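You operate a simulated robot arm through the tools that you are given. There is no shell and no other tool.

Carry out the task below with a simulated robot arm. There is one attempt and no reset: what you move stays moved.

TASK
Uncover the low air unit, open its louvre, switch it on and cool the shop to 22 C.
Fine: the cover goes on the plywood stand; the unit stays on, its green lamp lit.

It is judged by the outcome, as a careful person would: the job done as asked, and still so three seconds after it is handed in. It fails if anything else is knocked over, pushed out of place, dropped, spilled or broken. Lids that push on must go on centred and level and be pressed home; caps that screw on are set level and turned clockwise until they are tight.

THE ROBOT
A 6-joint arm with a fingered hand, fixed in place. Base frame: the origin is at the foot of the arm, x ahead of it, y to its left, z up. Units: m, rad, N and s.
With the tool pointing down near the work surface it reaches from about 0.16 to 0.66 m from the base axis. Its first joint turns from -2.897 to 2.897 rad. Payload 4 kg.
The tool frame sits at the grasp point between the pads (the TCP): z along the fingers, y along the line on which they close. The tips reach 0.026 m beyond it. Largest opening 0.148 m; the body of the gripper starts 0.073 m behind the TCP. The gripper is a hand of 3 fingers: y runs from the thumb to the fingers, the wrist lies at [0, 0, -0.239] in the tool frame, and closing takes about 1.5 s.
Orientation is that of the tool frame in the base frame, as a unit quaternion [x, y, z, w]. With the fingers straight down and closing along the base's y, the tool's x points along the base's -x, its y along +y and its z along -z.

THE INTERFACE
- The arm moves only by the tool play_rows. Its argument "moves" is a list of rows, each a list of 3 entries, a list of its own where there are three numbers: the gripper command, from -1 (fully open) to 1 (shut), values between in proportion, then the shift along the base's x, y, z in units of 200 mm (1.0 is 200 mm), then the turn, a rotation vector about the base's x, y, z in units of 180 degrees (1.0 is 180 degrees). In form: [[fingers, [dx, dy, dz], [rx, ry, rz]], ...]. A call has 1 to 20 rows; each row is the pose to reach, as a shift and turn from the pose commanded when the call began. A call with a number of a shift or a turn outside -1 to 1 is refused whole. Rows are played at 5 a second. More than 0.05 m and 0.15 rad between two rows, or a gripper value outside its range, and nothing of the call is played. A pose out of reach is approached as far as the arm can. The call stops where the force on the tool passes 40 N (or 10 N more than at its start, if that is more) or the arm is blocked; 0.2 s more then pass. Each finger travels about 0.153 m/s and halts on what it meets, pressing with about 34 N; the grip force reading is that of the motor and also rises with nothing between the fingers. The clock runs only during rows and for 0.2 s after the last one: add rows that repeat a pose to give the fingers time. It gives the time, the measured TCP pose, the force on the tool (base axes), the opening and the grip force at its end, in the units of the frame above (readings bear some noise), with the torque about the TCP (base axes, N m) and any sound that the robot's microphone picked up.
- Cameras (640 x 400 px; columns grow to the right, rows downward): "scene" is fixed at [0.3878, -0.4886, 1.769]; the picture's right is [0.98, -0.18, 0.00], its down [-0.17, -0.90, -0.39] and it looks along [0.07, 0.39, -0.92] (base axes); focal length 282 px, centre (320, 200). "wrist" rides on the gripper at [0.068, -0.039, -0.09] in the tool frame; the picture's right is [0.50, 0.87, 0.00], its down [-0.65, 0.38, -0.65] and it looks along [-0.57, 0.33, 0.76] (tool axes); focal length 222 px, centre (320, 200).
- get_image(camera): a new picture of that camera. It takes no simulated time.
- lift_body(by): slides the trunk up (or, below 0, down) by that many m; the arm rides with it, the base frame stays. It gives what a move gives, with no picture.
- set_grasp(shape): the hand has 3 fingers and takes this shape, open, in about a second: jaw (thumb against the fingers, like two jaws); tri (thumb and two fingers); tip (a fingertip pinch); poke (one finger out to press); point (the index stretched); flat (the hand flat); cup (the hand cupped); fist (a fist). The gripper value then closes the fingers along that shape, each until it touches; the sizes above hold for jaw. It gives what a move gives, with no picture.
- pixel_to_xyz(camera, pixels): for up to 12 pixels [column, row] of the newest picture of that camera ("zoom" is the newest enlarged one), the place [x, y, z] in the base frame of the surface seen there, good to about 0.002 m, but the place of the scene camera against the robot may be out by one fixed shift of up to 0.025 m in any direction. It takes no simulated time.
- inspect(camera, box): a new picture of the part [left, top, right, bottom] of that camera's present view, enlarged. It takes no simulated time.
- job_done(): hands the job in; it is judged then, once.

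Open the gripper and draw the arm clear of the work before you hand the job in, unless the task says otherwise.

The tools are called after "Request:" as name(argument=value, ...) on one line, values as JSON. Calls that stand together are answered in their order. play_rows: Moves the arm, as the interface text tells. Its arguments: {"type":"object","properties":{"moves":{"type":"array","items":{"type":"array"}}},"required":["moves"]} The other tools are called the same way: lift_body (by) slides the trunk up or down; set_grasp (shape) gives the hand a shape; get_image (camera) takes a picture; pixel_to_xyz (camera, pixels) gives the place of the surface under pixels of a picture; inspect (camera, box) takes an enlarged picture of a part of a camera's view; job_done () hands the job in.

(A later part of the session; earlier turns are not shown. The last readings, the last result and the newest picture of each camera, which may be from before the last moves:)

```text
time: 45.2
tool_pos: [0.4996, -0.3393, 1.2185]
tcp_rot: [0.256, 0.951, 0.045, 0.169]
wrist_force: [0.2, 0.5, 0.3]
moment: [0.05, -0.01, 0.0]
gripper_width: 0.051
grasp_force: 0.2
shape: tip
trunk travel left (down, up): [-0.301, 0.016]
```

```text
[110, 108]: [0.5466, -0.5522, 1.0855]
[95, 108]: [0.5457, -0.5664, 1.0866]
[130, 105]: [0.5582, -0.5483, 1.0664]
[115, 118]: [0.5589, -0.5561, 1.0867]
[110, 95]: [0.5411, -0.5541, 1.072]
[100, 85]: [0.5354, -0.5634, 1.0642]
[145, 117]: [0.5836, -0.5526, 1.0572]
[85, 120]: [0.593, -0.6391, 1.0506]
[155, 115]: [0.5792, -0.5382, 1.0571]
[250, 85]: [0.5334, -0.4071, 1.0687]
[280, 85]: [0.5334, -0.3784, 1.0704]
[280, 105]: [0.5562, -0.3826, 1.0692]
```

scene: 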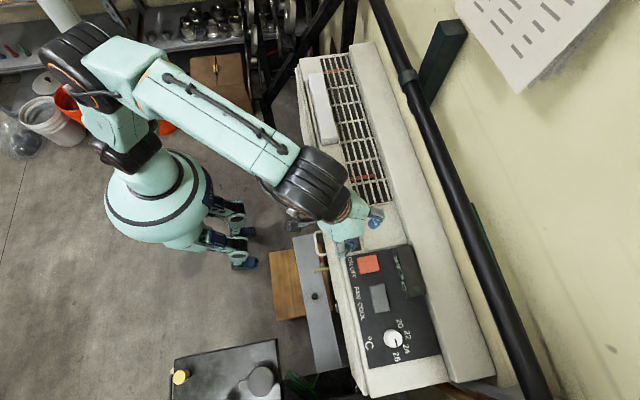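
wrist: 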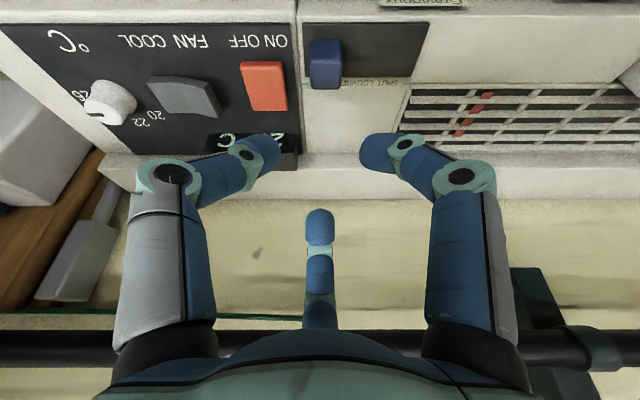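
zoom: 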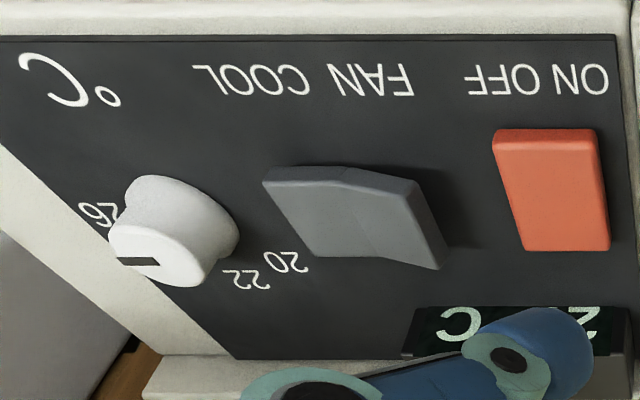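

The red switch top is flat at z 1.070 (y −0.413…−0.373) and the FAN/COOL rocker is raised at its FAN end (1.081) and down at COOL (1.0755), so it already stands at COOL. I take the poke shape for the ON side of the red switch.

Request:
set_grasp(shape="poke")

Request:
play_rows(moves=[[-1, [0.0, 0.0, 0.0], [0, 0, 0]], [-1, [0, 0, 0], [0, 0, 0]], [-1, [0, 0, 0], [0, 0, 0]], [-1, [0, 0, 0], [0, 0, 0]]])

Request:
get_image(camera="wrist")

Request:
inspect(camera="scene", box=[300, 180, 420, 300])

```text
time: 46.1
tool_pos: [0.4993, -0.3398, 1.2189]
tcp_rot: [0.256, 0.951, 0.045, 0.168]
wrist_force: [0.7, 0.7, -0.5]
moment: [0.02, 0.0, 0.0]
gripper_width: 0.0
grasp_force: 0.0
shape: poke
trunk travel left (down, up): [-0.301, 0.016]
```

```text
time: 47.1
tool_pos: [0.4994, -0.3398, 1.2187]
tcp_rot: [0.256, 0.951, 0.046, 0.169]
wrist_force: [0.4, -0.3, 0.9]
moment: [0.03, 0.0, -0.01]
gripper_width: 0.0002
grasp_force: 0.1
shape: poke
trunk travel left (down, up): [-0.301, 0.016]
```

```text
taken
```

wrist: 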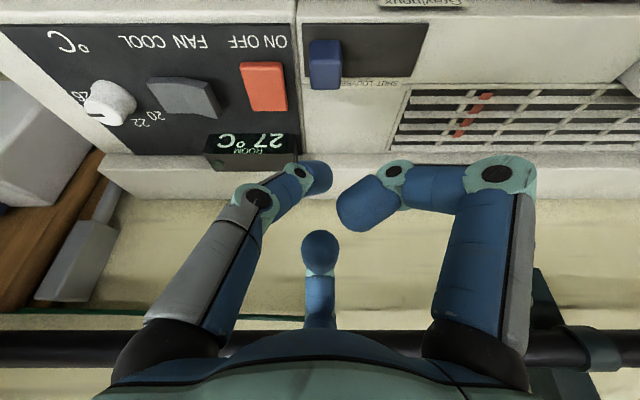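

```text
3.33 times, centred on (360, 240) of scene
```

zoom: 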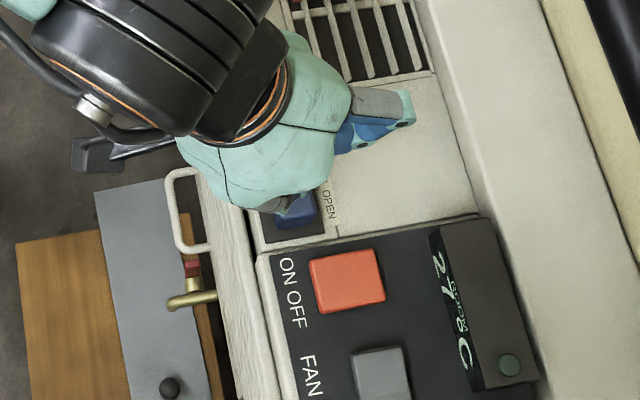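

I locate the three fingertips of the poke shape with the wrist camera.

Request:
pixel_to_xyz(camera="wrist", pixels=[[318, 165], [325, 175], [318, 185], [312, 170], [328, 170], [355, 205], [365, 225], [320, 235], [320, 262], [300, 172], [258, 195], [320, 245]])

```text
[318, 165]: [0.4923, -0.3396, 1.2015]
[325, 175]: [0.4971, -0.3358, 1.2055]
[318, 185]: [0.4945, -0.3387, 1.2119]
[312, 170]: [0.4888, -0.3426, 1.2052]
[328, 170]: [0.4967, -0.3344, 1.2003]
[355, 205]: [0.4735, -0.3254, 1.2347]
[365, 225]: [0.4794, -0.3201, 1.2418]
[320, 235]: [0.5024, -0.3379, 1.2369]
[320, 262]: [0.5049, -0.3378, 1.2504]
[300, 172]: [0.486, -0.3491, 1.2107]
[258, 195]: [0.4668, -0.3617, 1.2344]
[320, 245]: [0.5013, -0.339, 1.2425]
```

The thumb tip lies on the tool axis as expected, lowest point about 2.4 cm below the TCP. I move over the ON half of the red switch at height ~2 cm.

Request:
play_rows(moves=[[-1, [0.08, -0.11, -0.12], [0, 0, 0]], [-1, [0.158, -0.221, -0.28], [0, 0, 0]], [-1, [0.158, -0.221, -0.42], [0, 0, 0]], [-1, [0.158, -0.221, -0.52], [0, 0, 0]], [-1, [0.158, -0.221, -0.52], [0, 0, 0]]])

Request:
get_image(camera="wrist")

Request:
inspect(camera="scene", box=[320, 220, 420, 310])

```text
time: 48.3
tool_pos: [0.5301, -0.3814, 1.117]
tcp_rot: [0.256, 0.951, 0.045, 0.169]
wrist_force: [0.5, 0.2, -0.2]
moment: [0.01, 0.01, 0.02]
gripper_width: 0.0
grasp_force: 0.0
shape: poke
trunk travel left (down, up): [-0.301, 0.016]
```

```text
taken
```

wrist: 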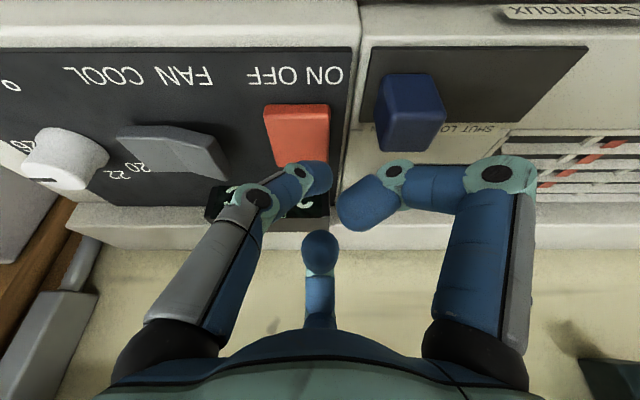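

```text
4.44 times, centred on (370, 265) of scene
```

zoom: 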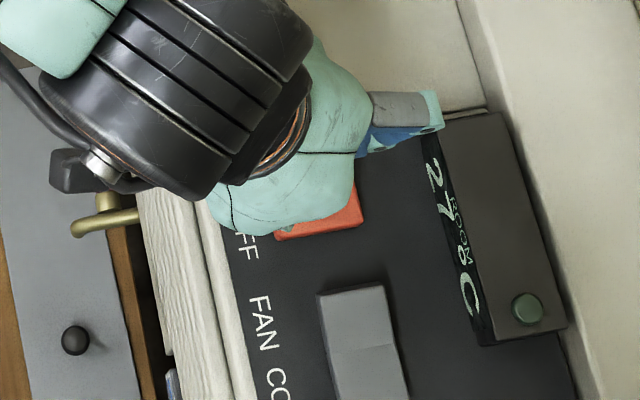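

The tip is over the ON half. I press down in small steps, with the call stopping at 40 N.

Request:
play_rows(moves=[[-1, [0, -0.02, -0.06], [0, 0, 0]], [-1, [0, -0.02, -0.1], [0, 0, 0]], [-1, [0, -0.02, -0.115], [0, 0, 0]], [-1, [0, -0.02, -0.13], [0, 0, 0]], [-1, [0, -0.02, -0.13], [0, 0, 0]]])

Request:
inspect(camera="scene", box=[320, 220, 420, 310])

Request:
get_image(camera="wrist")

```text
time: 49.5
tool_pos: [0.53, -0.3877, 1.0923]
tcp_rot: [0.256, 0.951, 0.045, 0.17]
wrist_force: [0.5, 0.7, 7.6]
moment: [0.15, 0.01, 0.01]
gripper_width: 0.0
grasp_force: 0.0
shape: poke
trunk travel left (down, up): [-0.301, 0.016]
heard: click
```

```text
4.44 times, centred on (370, 265) of scene
```

zoom: 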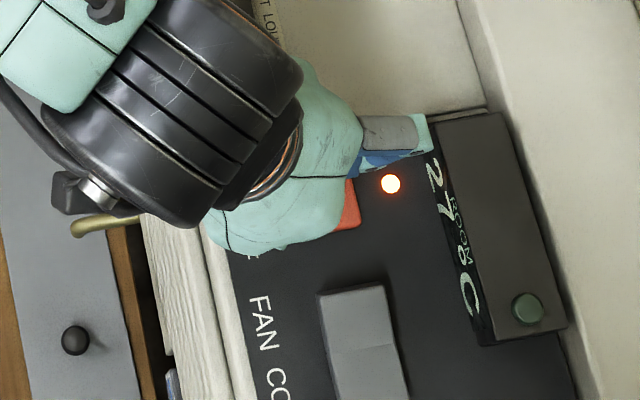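

```text
taken
```

wrist: 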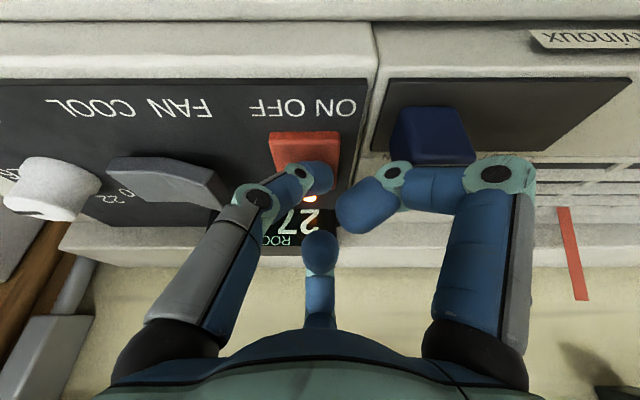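

A click was heard, an orange lamp lit at (390,183) and a red ribbon at the grille is blowing. I lift the finger away and look.

Request:
play_rows(moves=[[-1, [0, 0, 0.1], [0, 0, 0]], [-1, [0, 0, 0.3], [0, 0, 0]], [-1, [-0.1, 0.1, 0.5], [0, 0, 0]], [-1, [-0.2, 0.2, 0.65], [0, 0, 0]], [-1, [-0.2, 0.2, 0.65], [0, 0, 0]]])

Request:
inspect(camera="scene", box=[330, 230, 430, 370])

Request:
get_image(camera="wrist")

Request:
inspect(camera="wrist", box=[40, 20, 300, 180])

```text
time: 50.7
tool_pos: [0.4898, -0.3463, 1.2182]
tcp_rot: [0.256, 0.951, 0.045, 0.168]
wrist_force: [0.1, 0.2, -0.1]
moment: [0.0, 0.02, 0.03]
gripper_width: 0.0
grasp_force: 0.0
shape: poke
trunk travel left (down, up): [-0.301, 0.016]
```

```text
2.86 times, centred on (380, 300) of scene
```

zoom: 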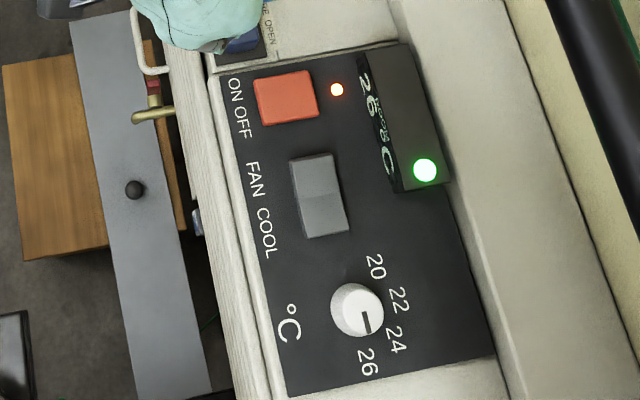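

```text
taken
```

wrist: 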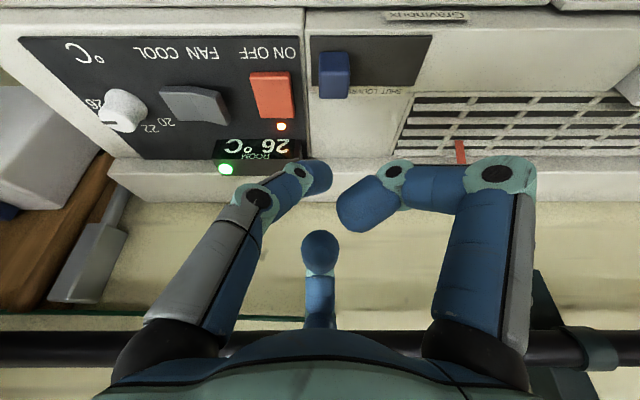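

```text
2.46 times, centred on (170, 100) of wrist
```

zoom: 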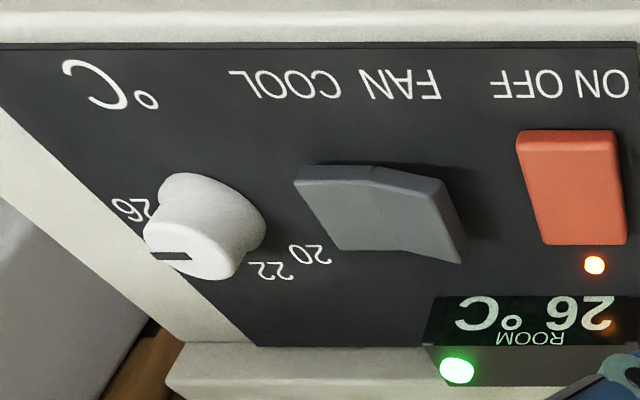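

The unit is on: green lamp lit and the display already shows 26 °C, so COOL works. Next the dial must go to 22: I take the jaw shape and move toward the dial with a 34° outward tilt.

Request:
set_grasp(shape="jaw")

Request:
play_rows(moves=[[0.2, [0.03, -0.13, -0.02], [-0.0045, -0.0108, -0.0355]], [0.2, [0.06, -0.26, -0.04], [-0.0089, -0.0215, -0.0711]], [0.2, [0.09, -0.39, -0.06], [-0.0134, -0.0323, -0.1066]], [0.2, [0.12, -0.52, -0.08], [-0.0178, -0.0431, -0.1421]], [0.2, [0.15, -0.65, -0.1], [-0.0223, -0.0539, -0.1776]], [0.2, [0.18, -0.78, -0.12], [-0.0267, -0.0646, -0.2132]], [0.2, [0.2, -0.92, -0.15], [-0.0312, -0.0754, -0.2487]], [0.2, [0.2, -0.92, -0.15], [-0.0312, -0.0754, -0.2487]]])

Request:
get_image(camera="wrist")

Request:
get_image(camera="scene")

```text
time: 51.6
tool_pos: [0.4902, -0.3463, 1.219]
tcp_rot: [0.256, 0.951, 0.046, 0.169]
wrist_force: [0.1, -0.1, -0.6]
moment: [-0.02, 0.01, 0.01]
gripper_width: 0.1478
grasp_force: 0.1
shape: jaw
trunk travel left (down, up): [-0.301, 0.016]
```

```text
time: 53.4
tool_pos: [0.5298, -0.5304, 1.189]
tcp_rot: [0.582, 0.757, -0.039, 0.294]
wrist_force: [0.2, 0.3, 0.3]
moment: [-0.02, 0.05, 0.0]
gripper_width: 0.0595
grasp_force: 0.1
shape: jaw
trunk travel left (down, up): [-0.301, 0.016]
```

```text
taken
```

wrist: 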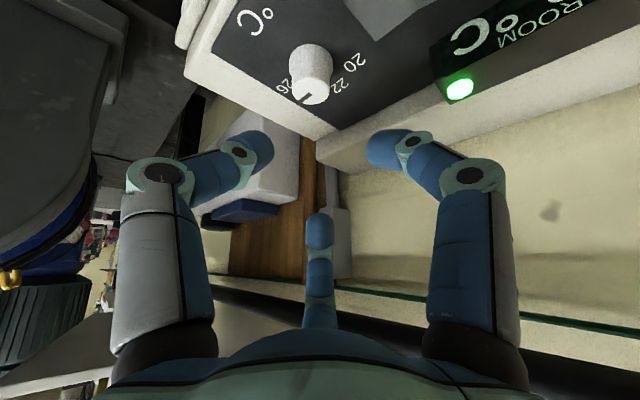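

```text
taken
```

scene: 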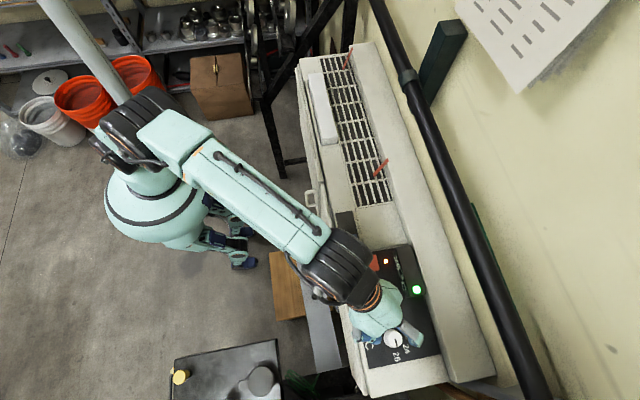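

The pose is reached and the dial is visible at (312,75). I measure it closely.

Request:
inspect(camera="wrist", box=[240, 20, 400, 130])

Request:
pixel_to_xyz(camera="wrist", pixels=[[313, 90], [313, 80], [313, 100], [300, 90], [326, 90], [305, 98], [322, 98], [311, 60], [311, 46], [293, 62], [330, 62], [311, 70]])

```text
3.64 times, centred on (320, 75) of wrist
```

zoom: 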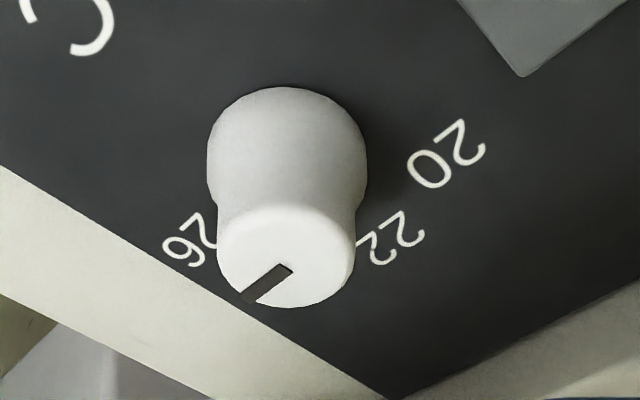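

```text
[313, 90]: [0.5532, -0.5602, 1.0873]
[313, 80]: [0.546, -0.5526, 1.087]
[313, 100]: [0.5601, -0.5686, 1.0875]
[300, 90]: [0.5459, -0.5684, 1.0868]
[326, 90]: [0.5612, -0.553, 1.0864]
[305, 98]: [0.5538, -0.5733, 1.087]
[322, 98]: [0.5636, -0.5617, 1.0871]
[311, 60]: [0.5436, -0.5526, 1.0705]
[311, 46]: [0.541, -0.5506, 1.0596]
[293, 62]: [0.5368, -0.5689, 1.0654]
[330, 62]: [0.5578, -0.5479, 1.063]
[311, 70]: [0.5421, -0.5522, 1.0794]
```

The dial's top centre is about (0.552, −0.562), z 1.087, diameter 0.033, pointer toward −y (26). I test whether a smaller 25° tilt can reach above it, hovering at z 1.135.

Request:
play_rows(moves=[[0.2, [0.04, -0.05, -0.09], [0.0123, 0.0123, 0]], [0.2, [0.08, -0.1, -0.18], [0.0245, 0.0245, 0]], [0.2, [0.1125, -0.1565, -0.27], [0.0368, 0.0368, 0]], [0.2, [0.1125, -0.1565, -0.27], [0.0368, 0.0368, 0]]])

Request:
get_image(camera="wrist")

```text
time: 54.4
tool_pos: [0.5513, -0.5606, 1.1355]
tcp_rot: [0.595, 0.774, -0.028, 0.215]
wrist_force: [0.2, 0.0, 0.4]
moment: [-0.02, 0.01, 0.0]
gripper_width: 0.0596
grasp_force: 0.2
shape: jaw
trunk travel left (down, up): [-0.301, 0.016]
```

```text
taken
```

wrist: 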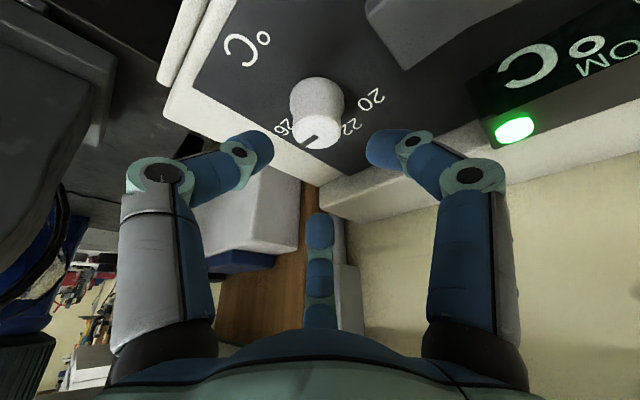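

25° is reached exactly. I test 15° as well, since a more upright hand grips the dial better.

Request:
play_rows(moves=[[0.2, [0, 0, 0], [0.0197, 0.0197, 0]], [0.2, [0, 0, 0], [0.0393, 0.0393, 0]], [0.2, [0, 0, 0], [0.0393, 0.0393, 0]]])

```text
time: 55.2
tool_pos: [0.5237, -0.5321, 1.1241]
tcp_rot: [0.604, 0.786, -0.016, 0.13]
wrist_force: [0.8, -0.6, 0.3]
moment: [0.03, 0.0, 0.0]
gripper_width: 0.0596
grasp_force: 0.0
shape: jaw
out of reach, approached as far as the arm can: row 1, 2, 3
trunk travel left (down, up): [-0.301, 0.016]
```

15° is beyond reach (stopped at r≈0.747), so I'll use about 27° and two 45° turns. I raise the trunk its last 1.5 cm for margin.

Request:
lift_body(by=0.015)

Request:
play_rows(moves=[[0.3, [0.0, 0.0, 0.0], [-0.014, -0.0093, -0.0311]], [0.3, [0.03, -0.03, 0.0], [-0.0279, -0.0186, -0.0623]], [0.3, [0.08, -0.08, 0.0], [-0.0419, -0.0279, -0.0934]], [0.4, [0.143, -0.148, 0.0], [-0.0558, -0.0372, -0.1245]], [0.4, [0.143, -0.148, 0.0], [-0.0558, -0.0372, -0.1245]]])

Request:
get_image(camera="wrist")

Request:
inspect(camera="scene", box=[330, 250, 450, 380])

```text
time: 55.9
tool_pos: [0.5232, -0.5359, 1.1386]
tcp_rot: [0.604, 0.786, -0.016, 0.129]
wrist_force: [-0.3, -0.1, -1.3]
moment: [0.03, -0.01, 0.0]
gripper_width: 0.0593
grasp_force: 0.1
shape: jaw
trunk travel left (down, up): [-0.316, 0.001]
```

```text
time: 57.0
tool_pos: [0.552, -0.5635, 1.1395]
tcp_rot: [0.732, 0.639, -0.075, 0.222]
wrist_force: [-1.1, 0.6, -1.1]
moment: [0.0, -0.04, 0.04]
gripper_width: 0.0445
grasp_force: 0.0
shape: jaw
trunk travel left (down, up): [-0.316, 0.001]
```

```text
taken
```

wrist: 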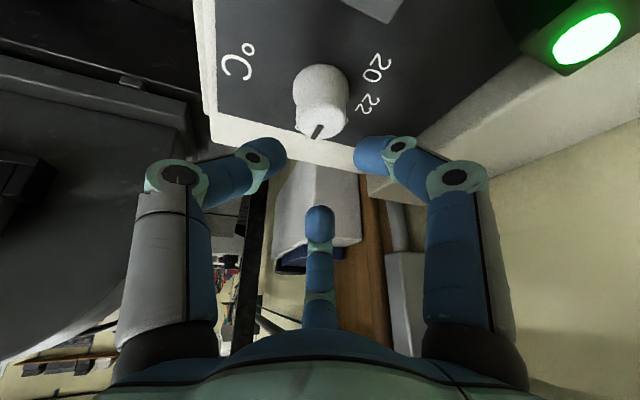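

```text
3.08 times, centred on (390, 315) of scene
```

zoom: 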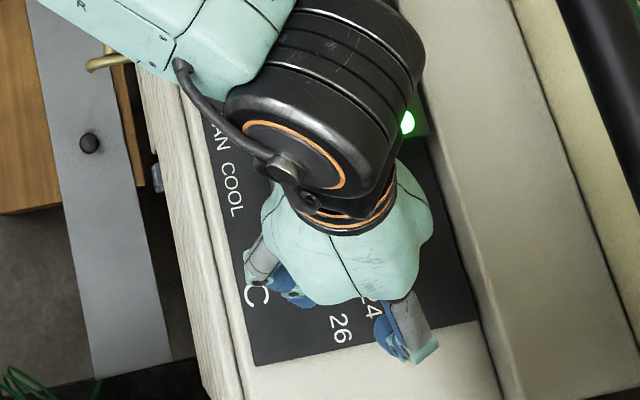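

The hand now hovers over the dial at ψ≈−67°. I re-measure the dial's top from here for exact centring.

Request:
inspect(camera="wrist", box=[260, 50, 400, 150])

Request:
pixel_to_xyz(camera="wrist", pixels=[[320, 120], [305, 120], [335, 120], [320, 110], [320, 130], [310, 115], [330, 115], [320, 90], [320, 70], [300, 85], [345, 85], [320, 136]])

```text
4.00 times, centred on (330, 100) of wrist
```

zoom: 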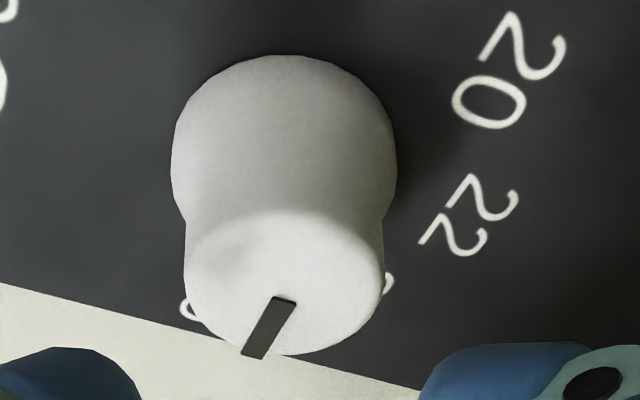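

```text
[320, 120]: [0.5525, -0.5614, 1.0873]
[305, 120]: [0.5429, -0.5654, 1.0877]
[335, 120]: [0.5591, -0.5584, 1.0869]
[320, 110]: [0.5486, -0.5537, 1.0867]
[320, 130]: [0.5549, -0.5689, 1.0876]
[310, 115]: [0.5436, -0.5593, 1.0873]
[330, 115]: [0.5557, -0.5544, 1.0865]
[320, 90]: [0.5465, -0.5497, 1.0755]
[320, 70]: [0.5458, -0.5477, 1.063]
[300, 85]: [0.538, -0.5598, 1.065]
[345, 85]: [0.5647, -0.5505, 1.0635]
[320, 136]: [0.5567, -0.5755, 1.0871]
```

The dial centre is (0.553, −0.5617). Allowing for the tilt, I descend to TCP (0.5507, −0.556, 1.093) with the fingers around the dial.

Request:
play_rows(moves=[[0.35, [-0.0065, 0.0375, -0.08], [0, 0, 0]], [0.35, [-0.0065, 0.0375, -0.16], [0, 0, 0]], [0.35, [-0.0065, 0.0375, -0.21], [0, 0, 0]], [0.35, [-0.0065, 0.0375, -0.2325], [0, 0, 0]], [0.35, [-0.0065, 0.0375, -0.2325], [0, 0, 0]]])

Request:
get_image(camera="wrist")

```text
time: 58.2
tool_pos: [0.5515, -0.5576, 1.0929]
tcp_rot: [0.732, 0.64, -0.074, 0.222]
wrist_force: [-0.3, -1.4, 0.4]
moment: [0.02, -0.01, 0.01]
gripper_width: 0.0477
grasp_force: 0.0
shape: jaw
trunk travel left (down, up): [-0.316, 0.001]
```

```text
taken
```

wrist: 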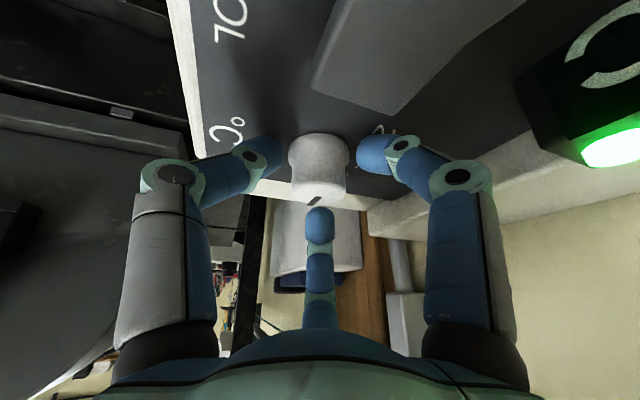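

No contact yet and the dial sits between the fingers at (318,168). I close on it.

Request:
play_rows(moves=[[0.5, [0, 0, 0], [0, 0, 0]], [0.65, [0, 0, 0], [0, 0, 0]], [0.8, [0, 0, 0], [0, 0, 0]], [0.8, [0, 0, 0], [0, 0, 0]], [0.8, [0, 0, 0], [0, 0, 0]], [0.8, [0, 0, 0], [0, 0, 0]]])

Request:
get_image(camera="wrist")

```text
time: 59.6
tool_pos: [0.5507, -0.5572, 1.0934]
tcp_rot: [0.732, 0.64, -0.075, 0.221]
wrist_force: [-2.2, -0.9, -2.5]
moment: [0.37, 0.14, -0.01]
gripper_width: 0.0292
grasp_force: 34.3
shape: jaw
trunk travel left (down, up): [-0.316, 0.001]
```

```text
taken
```

wrist: 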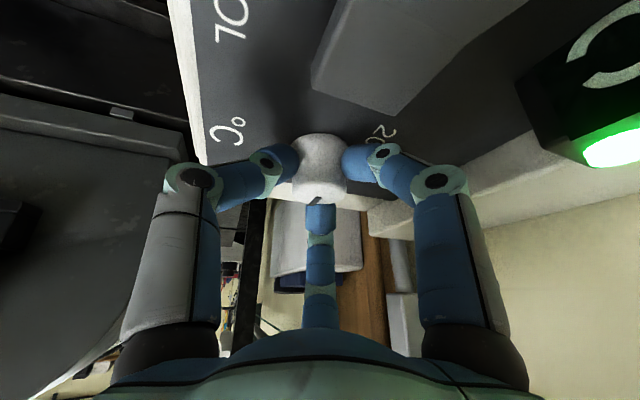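

The dial is gripped at 34 N. I turn it +45° (counter-clockwise from above) about the dial's own axis.

Request:
play_rows(moves=[[0.8, [-0.003, -0.0015, 0], [0, 0, 0.0417]], [0.8, [-0.0055, -0.004, 0], [0, 0, 0.0833]], [0.8, [-0.0075, -0.006, 0], [0, 0, 0.125]], [0.8, [-0.0095, -0.009, 0], [0, 0, 0.1667]], [0.8, [-0.0115, -0.0115, 0], [0, 0, 0.2083]], [0.8, [-0.0125, -0.0145, 0], [0, 0, 0.25]], [0.8, [-0.0125, -0.0145, 0], [0, 0, 0.25]]])

Request:
get_image(camera="wrist")

Request:
inspect(camera="scene", box=[330, 250, 450, 380])

```text
time: 61.2
tool_pos: [0.5474, -0.5614, 1.0916]
tcp_rot: [0.43, 0.872, 0.017, 0.232]
wrist_force: [-7.7, -7.1, -2.5]
moment: [-0.03, 0.49, -0.06]
gripper_width: 0.0291
grasp_force: 33.9
shape: jaw
trunk travel left (down, up): [-0.316, 0.001]
```

```text
taken
```

wrist: 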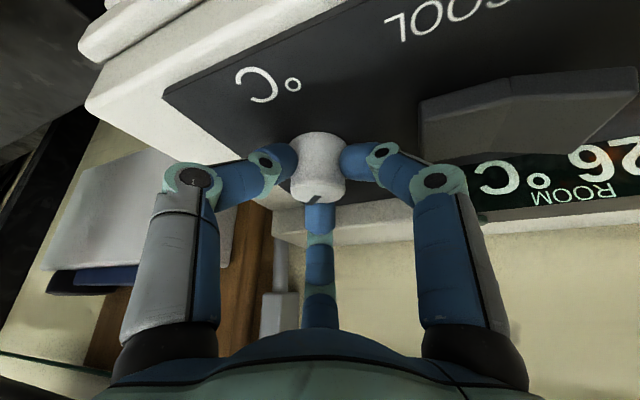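

```text
3.08 times, centred on (390, 315) of scene
```

zoom: 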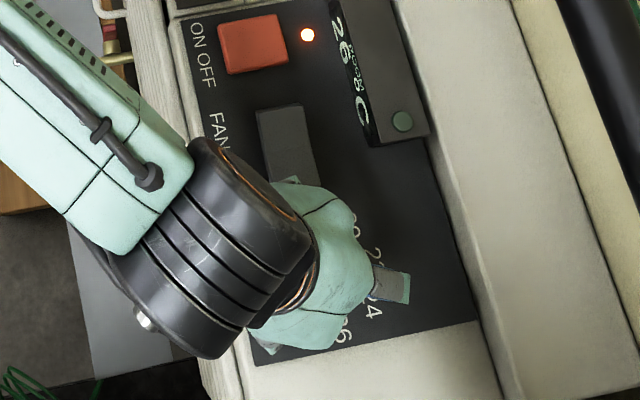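

The pointer stayed fixed relative to the hand, so the dial turned with it; the green lamp went out since the room (26) is now above the setpoint. I open, rise 4 cm, and swing back −45° to regrip.

Request:
play_rows(moves=[[0.5, [0, 0, 0], [0, 0, 0]], [0.35, [0, 0, 0], [0, 0, 0]], [0.35, [0, 0, 0.03], [0, 0, 0]], [0.35, [0, 0, 0.12], [0, 0, 0]], [0.35, [0, 0, 0.22], [0, 0, 0]], [0.35, [0.001, 0.003, 0.22], [0, 0, -0.0417]], [0.35, [0.003, 0.0055, 0.22], [0, 0, -0.0833]], [0.35, [0.005, 0.0085, 0.22], [0, 0, -0.125]], [0.35, [0.007, 0.0105, 0.22], [0, 0, -0.1667]], [0.35, [0.0095, 0.013, 0.22], [0, 0, -0.2083]], [0.35, [0.0125, 0.0145, 0.22], [0, 0, -0.25]], [0.35, [0.0125, 0.0145, 0.22], [0, 0, -0.25]]])

Request:
get_image(camera="wrist")

Request:
inspect(camera="wrist", box=[260, 50, 400, 150])

```text
time: 63.9
tool_pos: [0.5511, -0.5572, 1.1383]
tcp_rot: [0.732, 0.64, -0.075, 0.222]
wrist_force: [1.2, 0.1, -0.3]
moment: [0.03, 0.02, 0.0]
gripper_width: 0.0481
grasp_force: 0.0
shape: jaw
trunk travel left (down, up): [-0.316, 0.001]
```

```text
taken
```

wrist: 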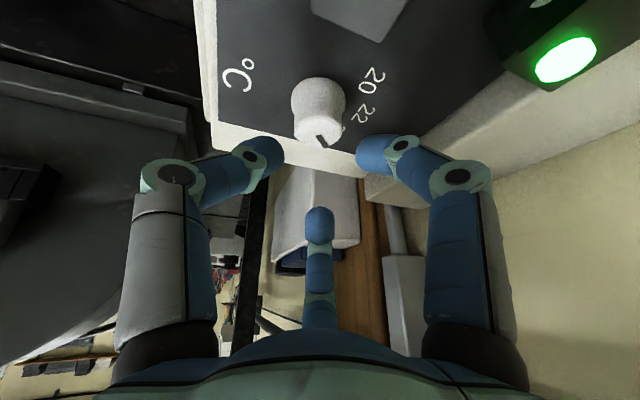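

```text
4.00 times, centred on (330, 100) of wrist
```

zoom: 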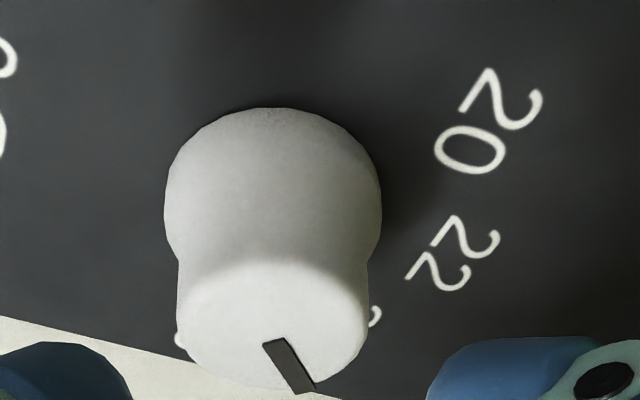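

The green lamp is lit again, presumably at 24. I measure the pointer's direction on the dial top.

Request:
pixel_to_xyz(camera="zoom", pixels=[[272, 345], [282, 358], [295, 375], [305, 388], [272, 325], [190, 330], [355, 325], [272, 270], [272, 385], [470, 270], [375, 318], [490, 120]])

Request:
inspect(camera="wrist", box=[480, 0, 640, 100])

Request:
inspect(camera="scene", box=[330, 230, 450, 380])

```text
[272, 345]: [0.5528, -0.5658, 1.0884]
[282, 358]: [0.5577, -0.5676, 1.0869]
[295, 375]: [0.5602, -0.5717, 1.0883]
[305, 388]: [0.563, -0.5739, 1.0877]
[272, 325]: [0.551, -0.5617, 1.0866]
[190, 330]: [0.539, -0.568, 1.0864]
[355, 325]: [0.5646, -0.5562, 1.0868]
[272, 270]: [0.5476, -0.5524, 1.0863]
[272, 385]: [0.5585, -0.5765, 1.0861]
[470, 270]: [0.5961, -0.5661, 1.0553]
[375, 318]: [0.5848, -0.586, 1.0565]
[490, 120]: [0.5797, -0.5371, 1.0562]
```

```text
4.00 times, centred on (560, 50) of wrist
```

zoom: 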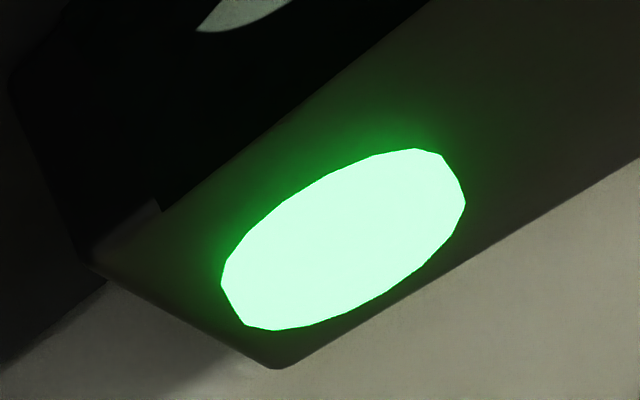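

```text
2.67 times, centred on (390, 305) of scene
```

zoom: 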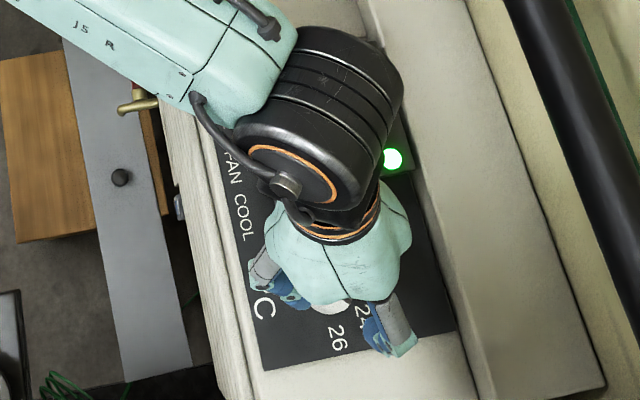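

The pointer seems near −40° to −45°. I zoom tighter for a more precise angle.

Request:
inspect(camera="wrist", box=[285, 105, 350, 152])

Request:
pixel_to_xyz(camera="zoom", pixels=[[100, 200], [200, 200], [300, 200], [400, 200], [250, 120], [250, 250], [250, 300], [350, 300], [150, 300]])

```text
8.51 times, centred on (318, 128) of wrist
```

zoom: 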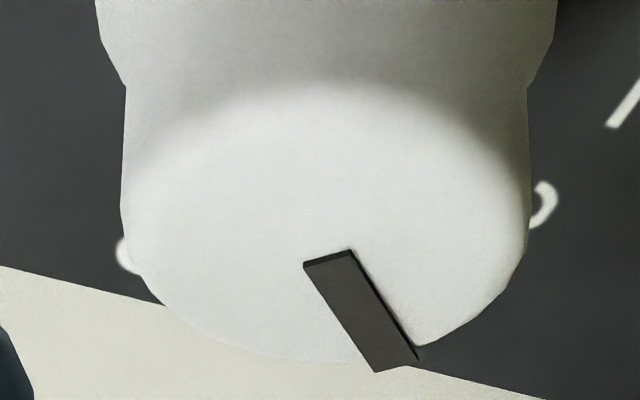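

```text
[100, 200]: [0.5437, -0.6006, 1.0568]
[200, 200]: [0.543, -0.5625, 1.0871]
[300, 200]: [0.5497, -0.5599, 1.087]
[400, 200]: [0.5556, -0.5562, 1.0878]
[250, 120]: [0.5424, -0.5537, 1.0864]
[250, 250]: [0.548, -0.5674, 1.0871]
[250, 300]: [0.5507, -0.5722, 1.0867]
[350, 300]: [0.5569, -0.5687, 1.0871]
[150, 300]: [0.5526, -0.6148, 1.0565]
```

The pointer is at about −44° (24). I descend again at the same spot and close on the dial.

Request:
play_rows(moves=[[0.35, [0, 0, -0.09], [0, 0, 0]], [0.35, [0, 0, -0.17], [0, 0, 0]], [0.35, [0, 0, -0.22], [0, 0, 0]], [0.35, [0, 0, -0.223], [0, 0, 0]], [0.5, [0, 0, -0.223], [0, 0, 0]], [0.65, [0, 0, -0.223], [0, 0, 0]], [0.8, [0, 0, -0.223], [0, 0, 0]], [0.8, [0, 0, -0.223], [0, 0, 0]], [0.8, [0, 0, -0.223], [0, 0, 0]], [0.8, [0, 0, -0.223], [0, 0, 0]]])

Request:
get_image(camera="wrist")

```text
time: 66.0
tool_pos: [0.5506, -0.5576, 1.09]
tcp_rot: [0.731, 0.641, -0.075, 0.221]
wrist_force: [-1.4, -1.0, -0.7]
moment: [0.33, 0.15, 0.0]
gripper_width: 0.0305
grasp_force: 34.1
shape: jaw
trunk travel left (down, up): [-0.316, 0.001]
```

```text
taken
```

wrist: 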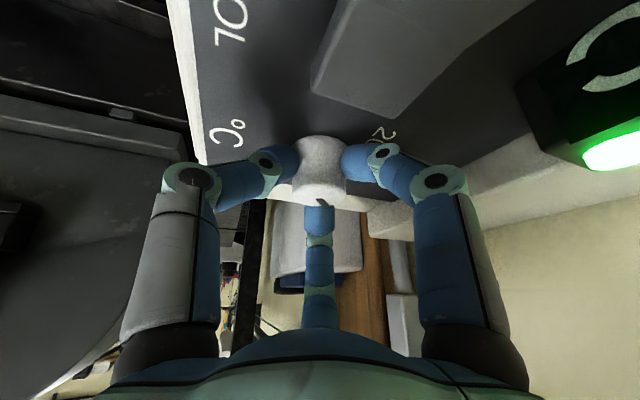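

The dial is gripped again (34 N). I turn a further +45° about the dial's axis.

Request:
play_rows(moves=[[0.8, [-0.003, -0.0015, 0], [0, 0, 0.0417]], [0.8, [-0.0055, -0.004, 0], [0, 0, 0.0833]], [0.8, [-0.0075, -0.006, 0], [0, 0, 0.125]], [0.8, [-0.0095, -0.009, 0], [0, 0, 0.1667]], [0.8, [-0.0115, -0.0115, 0], [0, 0, 0.2083]], [0.8, [-0.0125, -0.0145, 0], [0, 0, 0.248]], [0.8, [-0.0125, -0.0145, 0], [0, 0, 0.248]]])

Request:
get_image(camera="wrist")

Request:
inspect(camera="scene", box=[330, 230, 450, 380])

```text
time: 67.7
tool_pos: [0.5472, -0.5613, 1.092]
tcp_rot: [0.433, 0.87, 0.015, 0.233]
wrist_force: [-9.1, -6.1, -2.9]
moment: [0.09, 0.57, -0.07]
gripper_width: 0.0305
grasp_force: 34.1
shape: jaw
trunk travel left (down, up): [-0.316, 0.001]
```

```text
taken
```

wrist: 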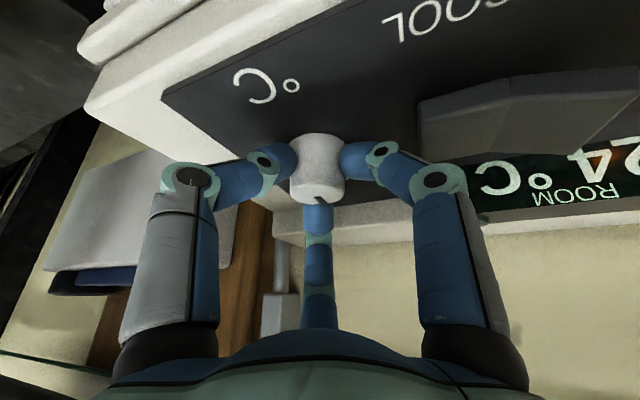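

```text
2.67 times, centred on (390, 305) of scene
```

zoom: 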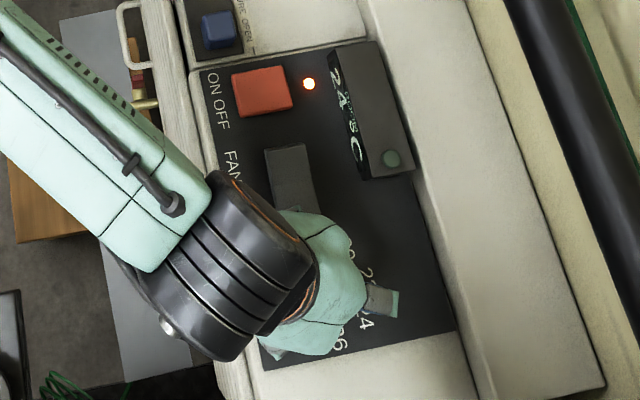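

The display shows 24 and the lamp is off while it cools on. I open the fingers, rise clear and check the pointer.

Request:
play_rows(moves=[[0.5, [0, 0, 0], [0, 0, 0]], [0.35, [0, 0, 0], [0, 0, 0]], [0.35, [0, 0, 0.03], [0, 0, 0]], [0.35, [0, 0, 0.12], [0, 0, 0]], [0.35, [0, 0, 0.25], [0, 0, 0]], [0.35, [-0.1, 0.02, 0.4], [0, 0, 0]], [0.35, [-0.2, 0.04, 0.5], [0, 0, 0]], [0.35, [-0.2, 0.04, 0.5], [0, 0, 0]]])

Request:
get_image(camera="wrist")

Request:
get_image(camera="scene")

```text
time: 69.5
tool_pos: [0.5092, -0.5504, 1.1924]
tcp_rot: [0.433, 0.871, 0.015, 0.233]
wrist_force: [0.0, 0.3, 0.4]
moment: [0.06, 0.02, 0.01]
gripper_width: 0.0478
grasp_force: 0.0
shape: jaw
trunk travel left (down, up): [-0.316, 0.001]
```

```text
taken
```

wrist: 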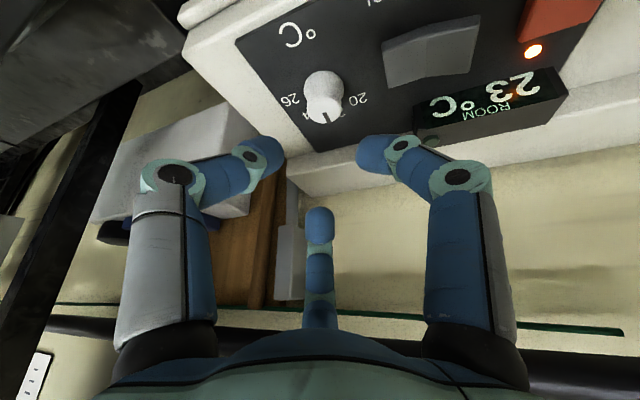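

```text
taken
```

scene: 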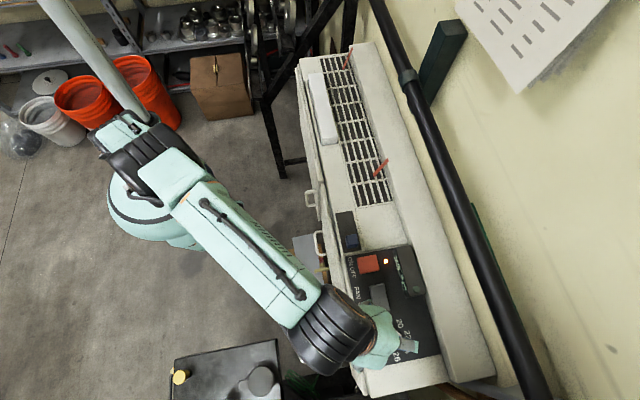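

The display now reads 23 and falling. I zoom in on the dial to measure its pointer angle.

Request:
inspect(camera="wrist", box=[270, 55, 390, 140])

Request:
pixel_to_xyz(camera="zoom", pixels=[[250, 240], [300, 240], [200, 240], [280, 200], [280, 290], [265, 225], [265, 280], [230, 300]])

```text
4.71 times, centred on (330, 98) of wrist
```

zoom: 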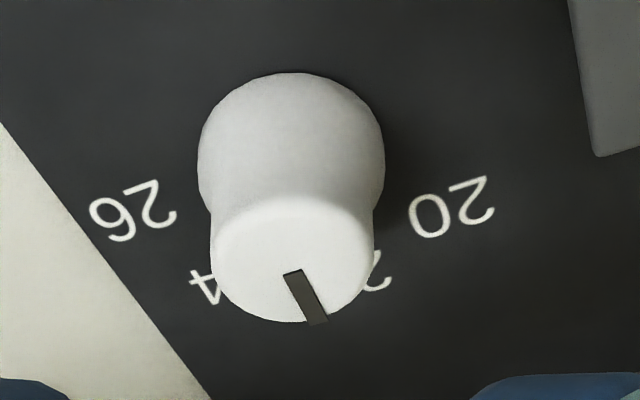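

```text
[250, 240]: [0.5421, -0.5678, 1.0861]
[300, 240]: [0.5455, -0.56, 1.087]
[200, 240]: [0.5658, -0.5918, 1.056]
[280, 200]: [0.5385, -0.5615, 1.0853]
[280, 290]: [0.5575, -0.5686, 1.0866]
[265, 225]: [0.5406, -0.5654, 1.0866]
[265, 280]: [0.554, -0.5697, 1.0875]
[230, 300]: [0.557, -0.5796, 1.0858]
```

The pointer is within about 2° of the 22 mark. I open the hand, draw the arm away from the panel and let time pass for the cooling.

Request:
play_rows(moves=[[0.3, [-0.12, 0.12, 0.1], [0, 0, 0]], [0.2, [-0.26, 0.26, 0.2], [0, 0, 0]], [0.0, [-0.4, 0.4, 0.3], [0, 0, 0]], [-0.5, [-0.54, 0.54, 0.4], [0, 0, 0]], [-1, [-0.68, 0.68, 0.45], [0, 0, 0]], [-1, [-0.8, 0.8, 0.5], [0, 0, 0]], [-1, [-0.8, 0.8, 0.5], [0, 0, 0]], [-1, [-0.8, 0.8, 0.5], [0, 0, 0]], [-1, [-0.8, 0.8, 0.5], [0, 0, 0]], [-1, [-0.8, 0.8, 0.5], [0, 0, 0]]])

Request:
get_image(camera="scene")

Request:
inspect(camera="scene", box=[330, 230, 450, 380])

Request:
get_image(camera="wrist")

```text
time: 71.7
tool_pos: [0.3479, -0.3904, 1.2921]
tcp_rot: [0.433, 0.871, 0.015, 0.233]
wrist_force: [-0.1, -0.3, 0.3]
moment: [-0.04, 0.01, -0.05]
gripper_width: 0.1479
grasp_force: 0.1
shape: jaw
trunk travel left (down, up): [-0.316, 0.001]
```

```text
taken
```

scene: 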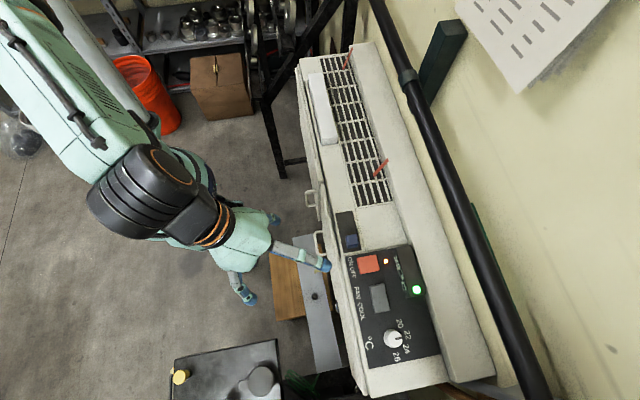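

```text
2.67 times, centred on (390, 305) of scene
```

zoom: 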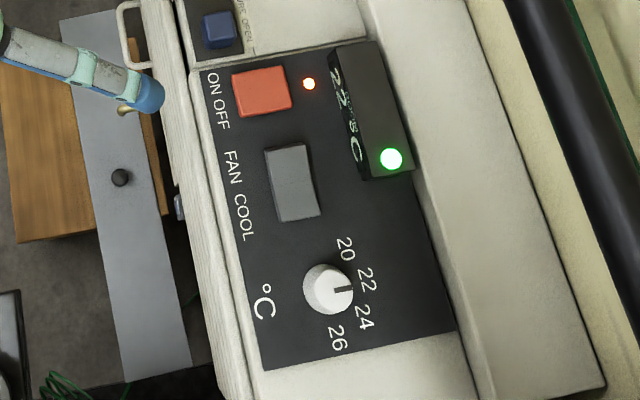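

```text
taken
```

wrist: 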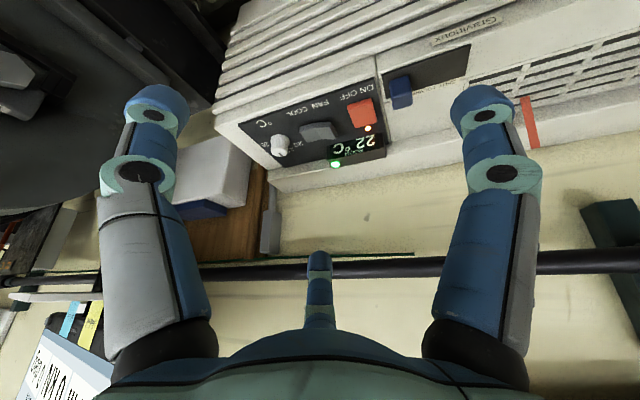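

Display reads 22 °C with the green lamp lit at (417,290). I check the pointer angle, the display and the lid's rest more closely.

Request:
inspect(camera="scene", box=[375, 318, 415, 358])

Request:
inspect(camera="wrist", box=[230, 80, 430, 190])

Request:
inspect(camera="scene", box=[250, 220, 360, 390])

Request:
pixel_to_xyz(camera="scene", pixels=[[315, 297], [305, 240], [300, 250], [318, 330], [325, 360], [338, 355], [315, 368], [310, 300], [290, 300], [345, 240], [353, 238], [405, 289]])

```text
10.00 times, centred on (395, 338) of scene
```

zoom: 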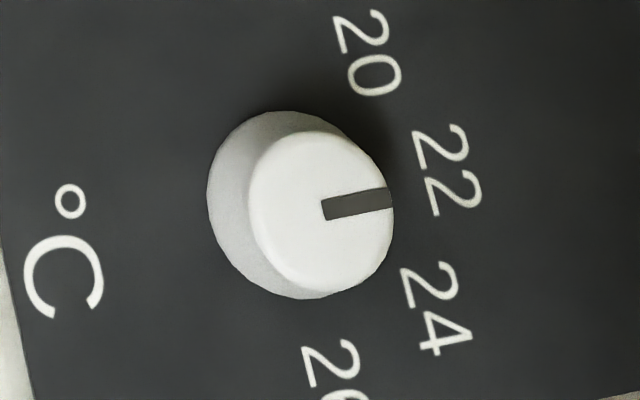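

```text
3.20 times, centred on (330, 135) of wrist
```

zoom: 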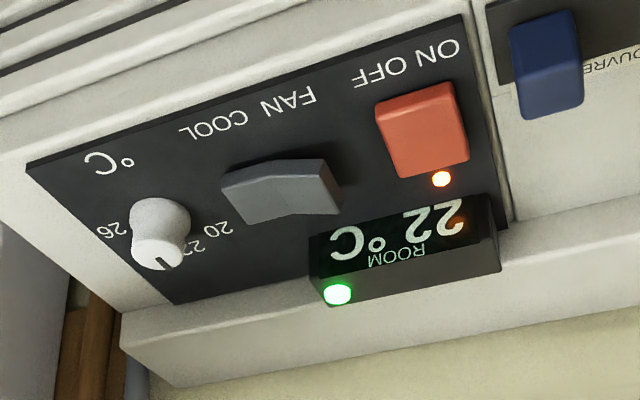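

```text
2.35 times, centred on (305, 305) of scene
```

zoom: 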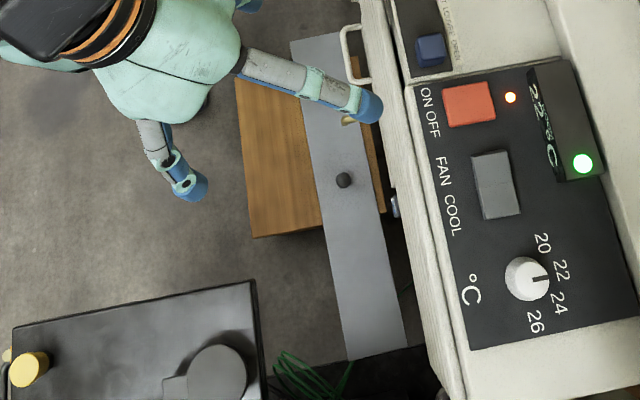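

```text
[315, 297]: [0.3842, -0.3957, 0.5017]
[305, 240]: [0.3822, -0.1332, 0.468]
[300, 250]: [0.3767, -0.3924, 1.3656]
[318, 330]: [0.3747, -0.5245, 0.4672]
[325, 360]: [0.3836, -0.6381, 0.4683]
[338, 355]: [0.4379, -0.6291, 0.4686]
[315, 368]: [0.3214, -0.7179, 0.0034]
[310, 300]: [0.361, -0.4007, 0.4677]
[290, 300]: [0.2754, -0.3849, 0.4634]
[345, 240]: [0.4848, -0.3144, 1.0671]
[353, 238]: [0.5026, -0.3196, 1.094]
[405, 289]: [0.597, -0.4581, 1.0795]
```

The pointer is at −1° (22), display 22 °C, green lamp lit, slider at OPEN and the lid lies level at z 0.468 on the stand. I move the arm back to its starting area and let a few seconds pass to confirm it holds.

Request:
play_rows(moves=[[-1, [0.0, 0.2, 0.05], [0, 0, 0]], [-1, [0.0, 0.4, 0.08], [0, 0, 0]], [-1, [0.0, 0.6, 0.1], [0, 0, 0]], [-1, [0.05, 0.8, 0.1], [0, 0, 0]], [-1, [0.1, 0.95, 0.1], [0, 0, 0]], [-1, [0.1, 0.95, 0.1], [0, 0, 0]], [-1, [0.1, 0.95, 0.1], [0, 0, 0]], [-1, [0.1, 0.95, 0.1], [0, 0, 0]], [-1, [0.1, 0.95, 0.1], [0, 0, 0]], [-1, [0.1, 0.95, 0.1], [0, 0, 0]], [-1, [0.1, 0.95, 0.1], [0, 0, 0]], [-1, [0.1, 0.95, 0.1], [0, 0, 0]], [-1, [0.1, 0.95, 0.1], [0, 0, 0]], [-1, [0.1, 0.95, 0.1], [0, 0, 0]], [-1, [0.1, 0.95, 0.1], [0, 0, 0]], [-1, [0.1, 0.95, 0.1], [0, 0, 0]], [-1, [0.1, 0.95, 0.1], [0, 0, 0]], [-1, [0.1, 0.95, 0.1], [0, 0, 0]]])

Request:
get_image(camera="scene")

Request:
inspect(camera="scene", box=[300, 200, 440, 380])

Request:
get_image(camera="wrist")

```text
time: 75.5
tool_pos: [0.3681, -0.2007, 1.312]
tcp_rot: [0.433, 0.87, 0.015, 0.234]
wrist_force: [0.1, 0.7, 0.2]
moment: [0.0, 0.01, 0.01]
gripper_width: 0.1478
grasp_force: 0.0
shape: jaw
trunk travel left (down, up): [-0.316, 0.001]
```

```text
taken
```

scene: 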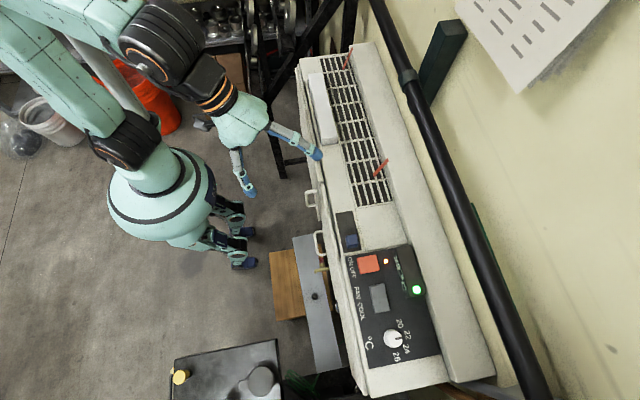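

```text
2.22 times, centred on (370, 290) of scene
```

zoom: 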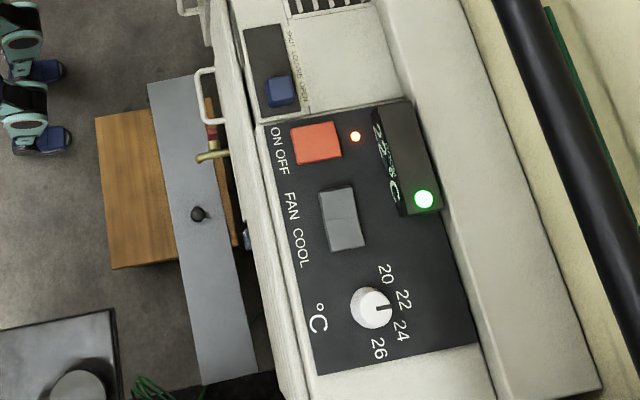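

```text
taken
```

wrist: 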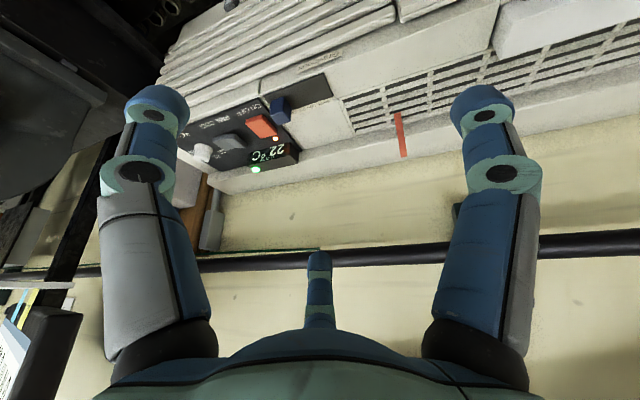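

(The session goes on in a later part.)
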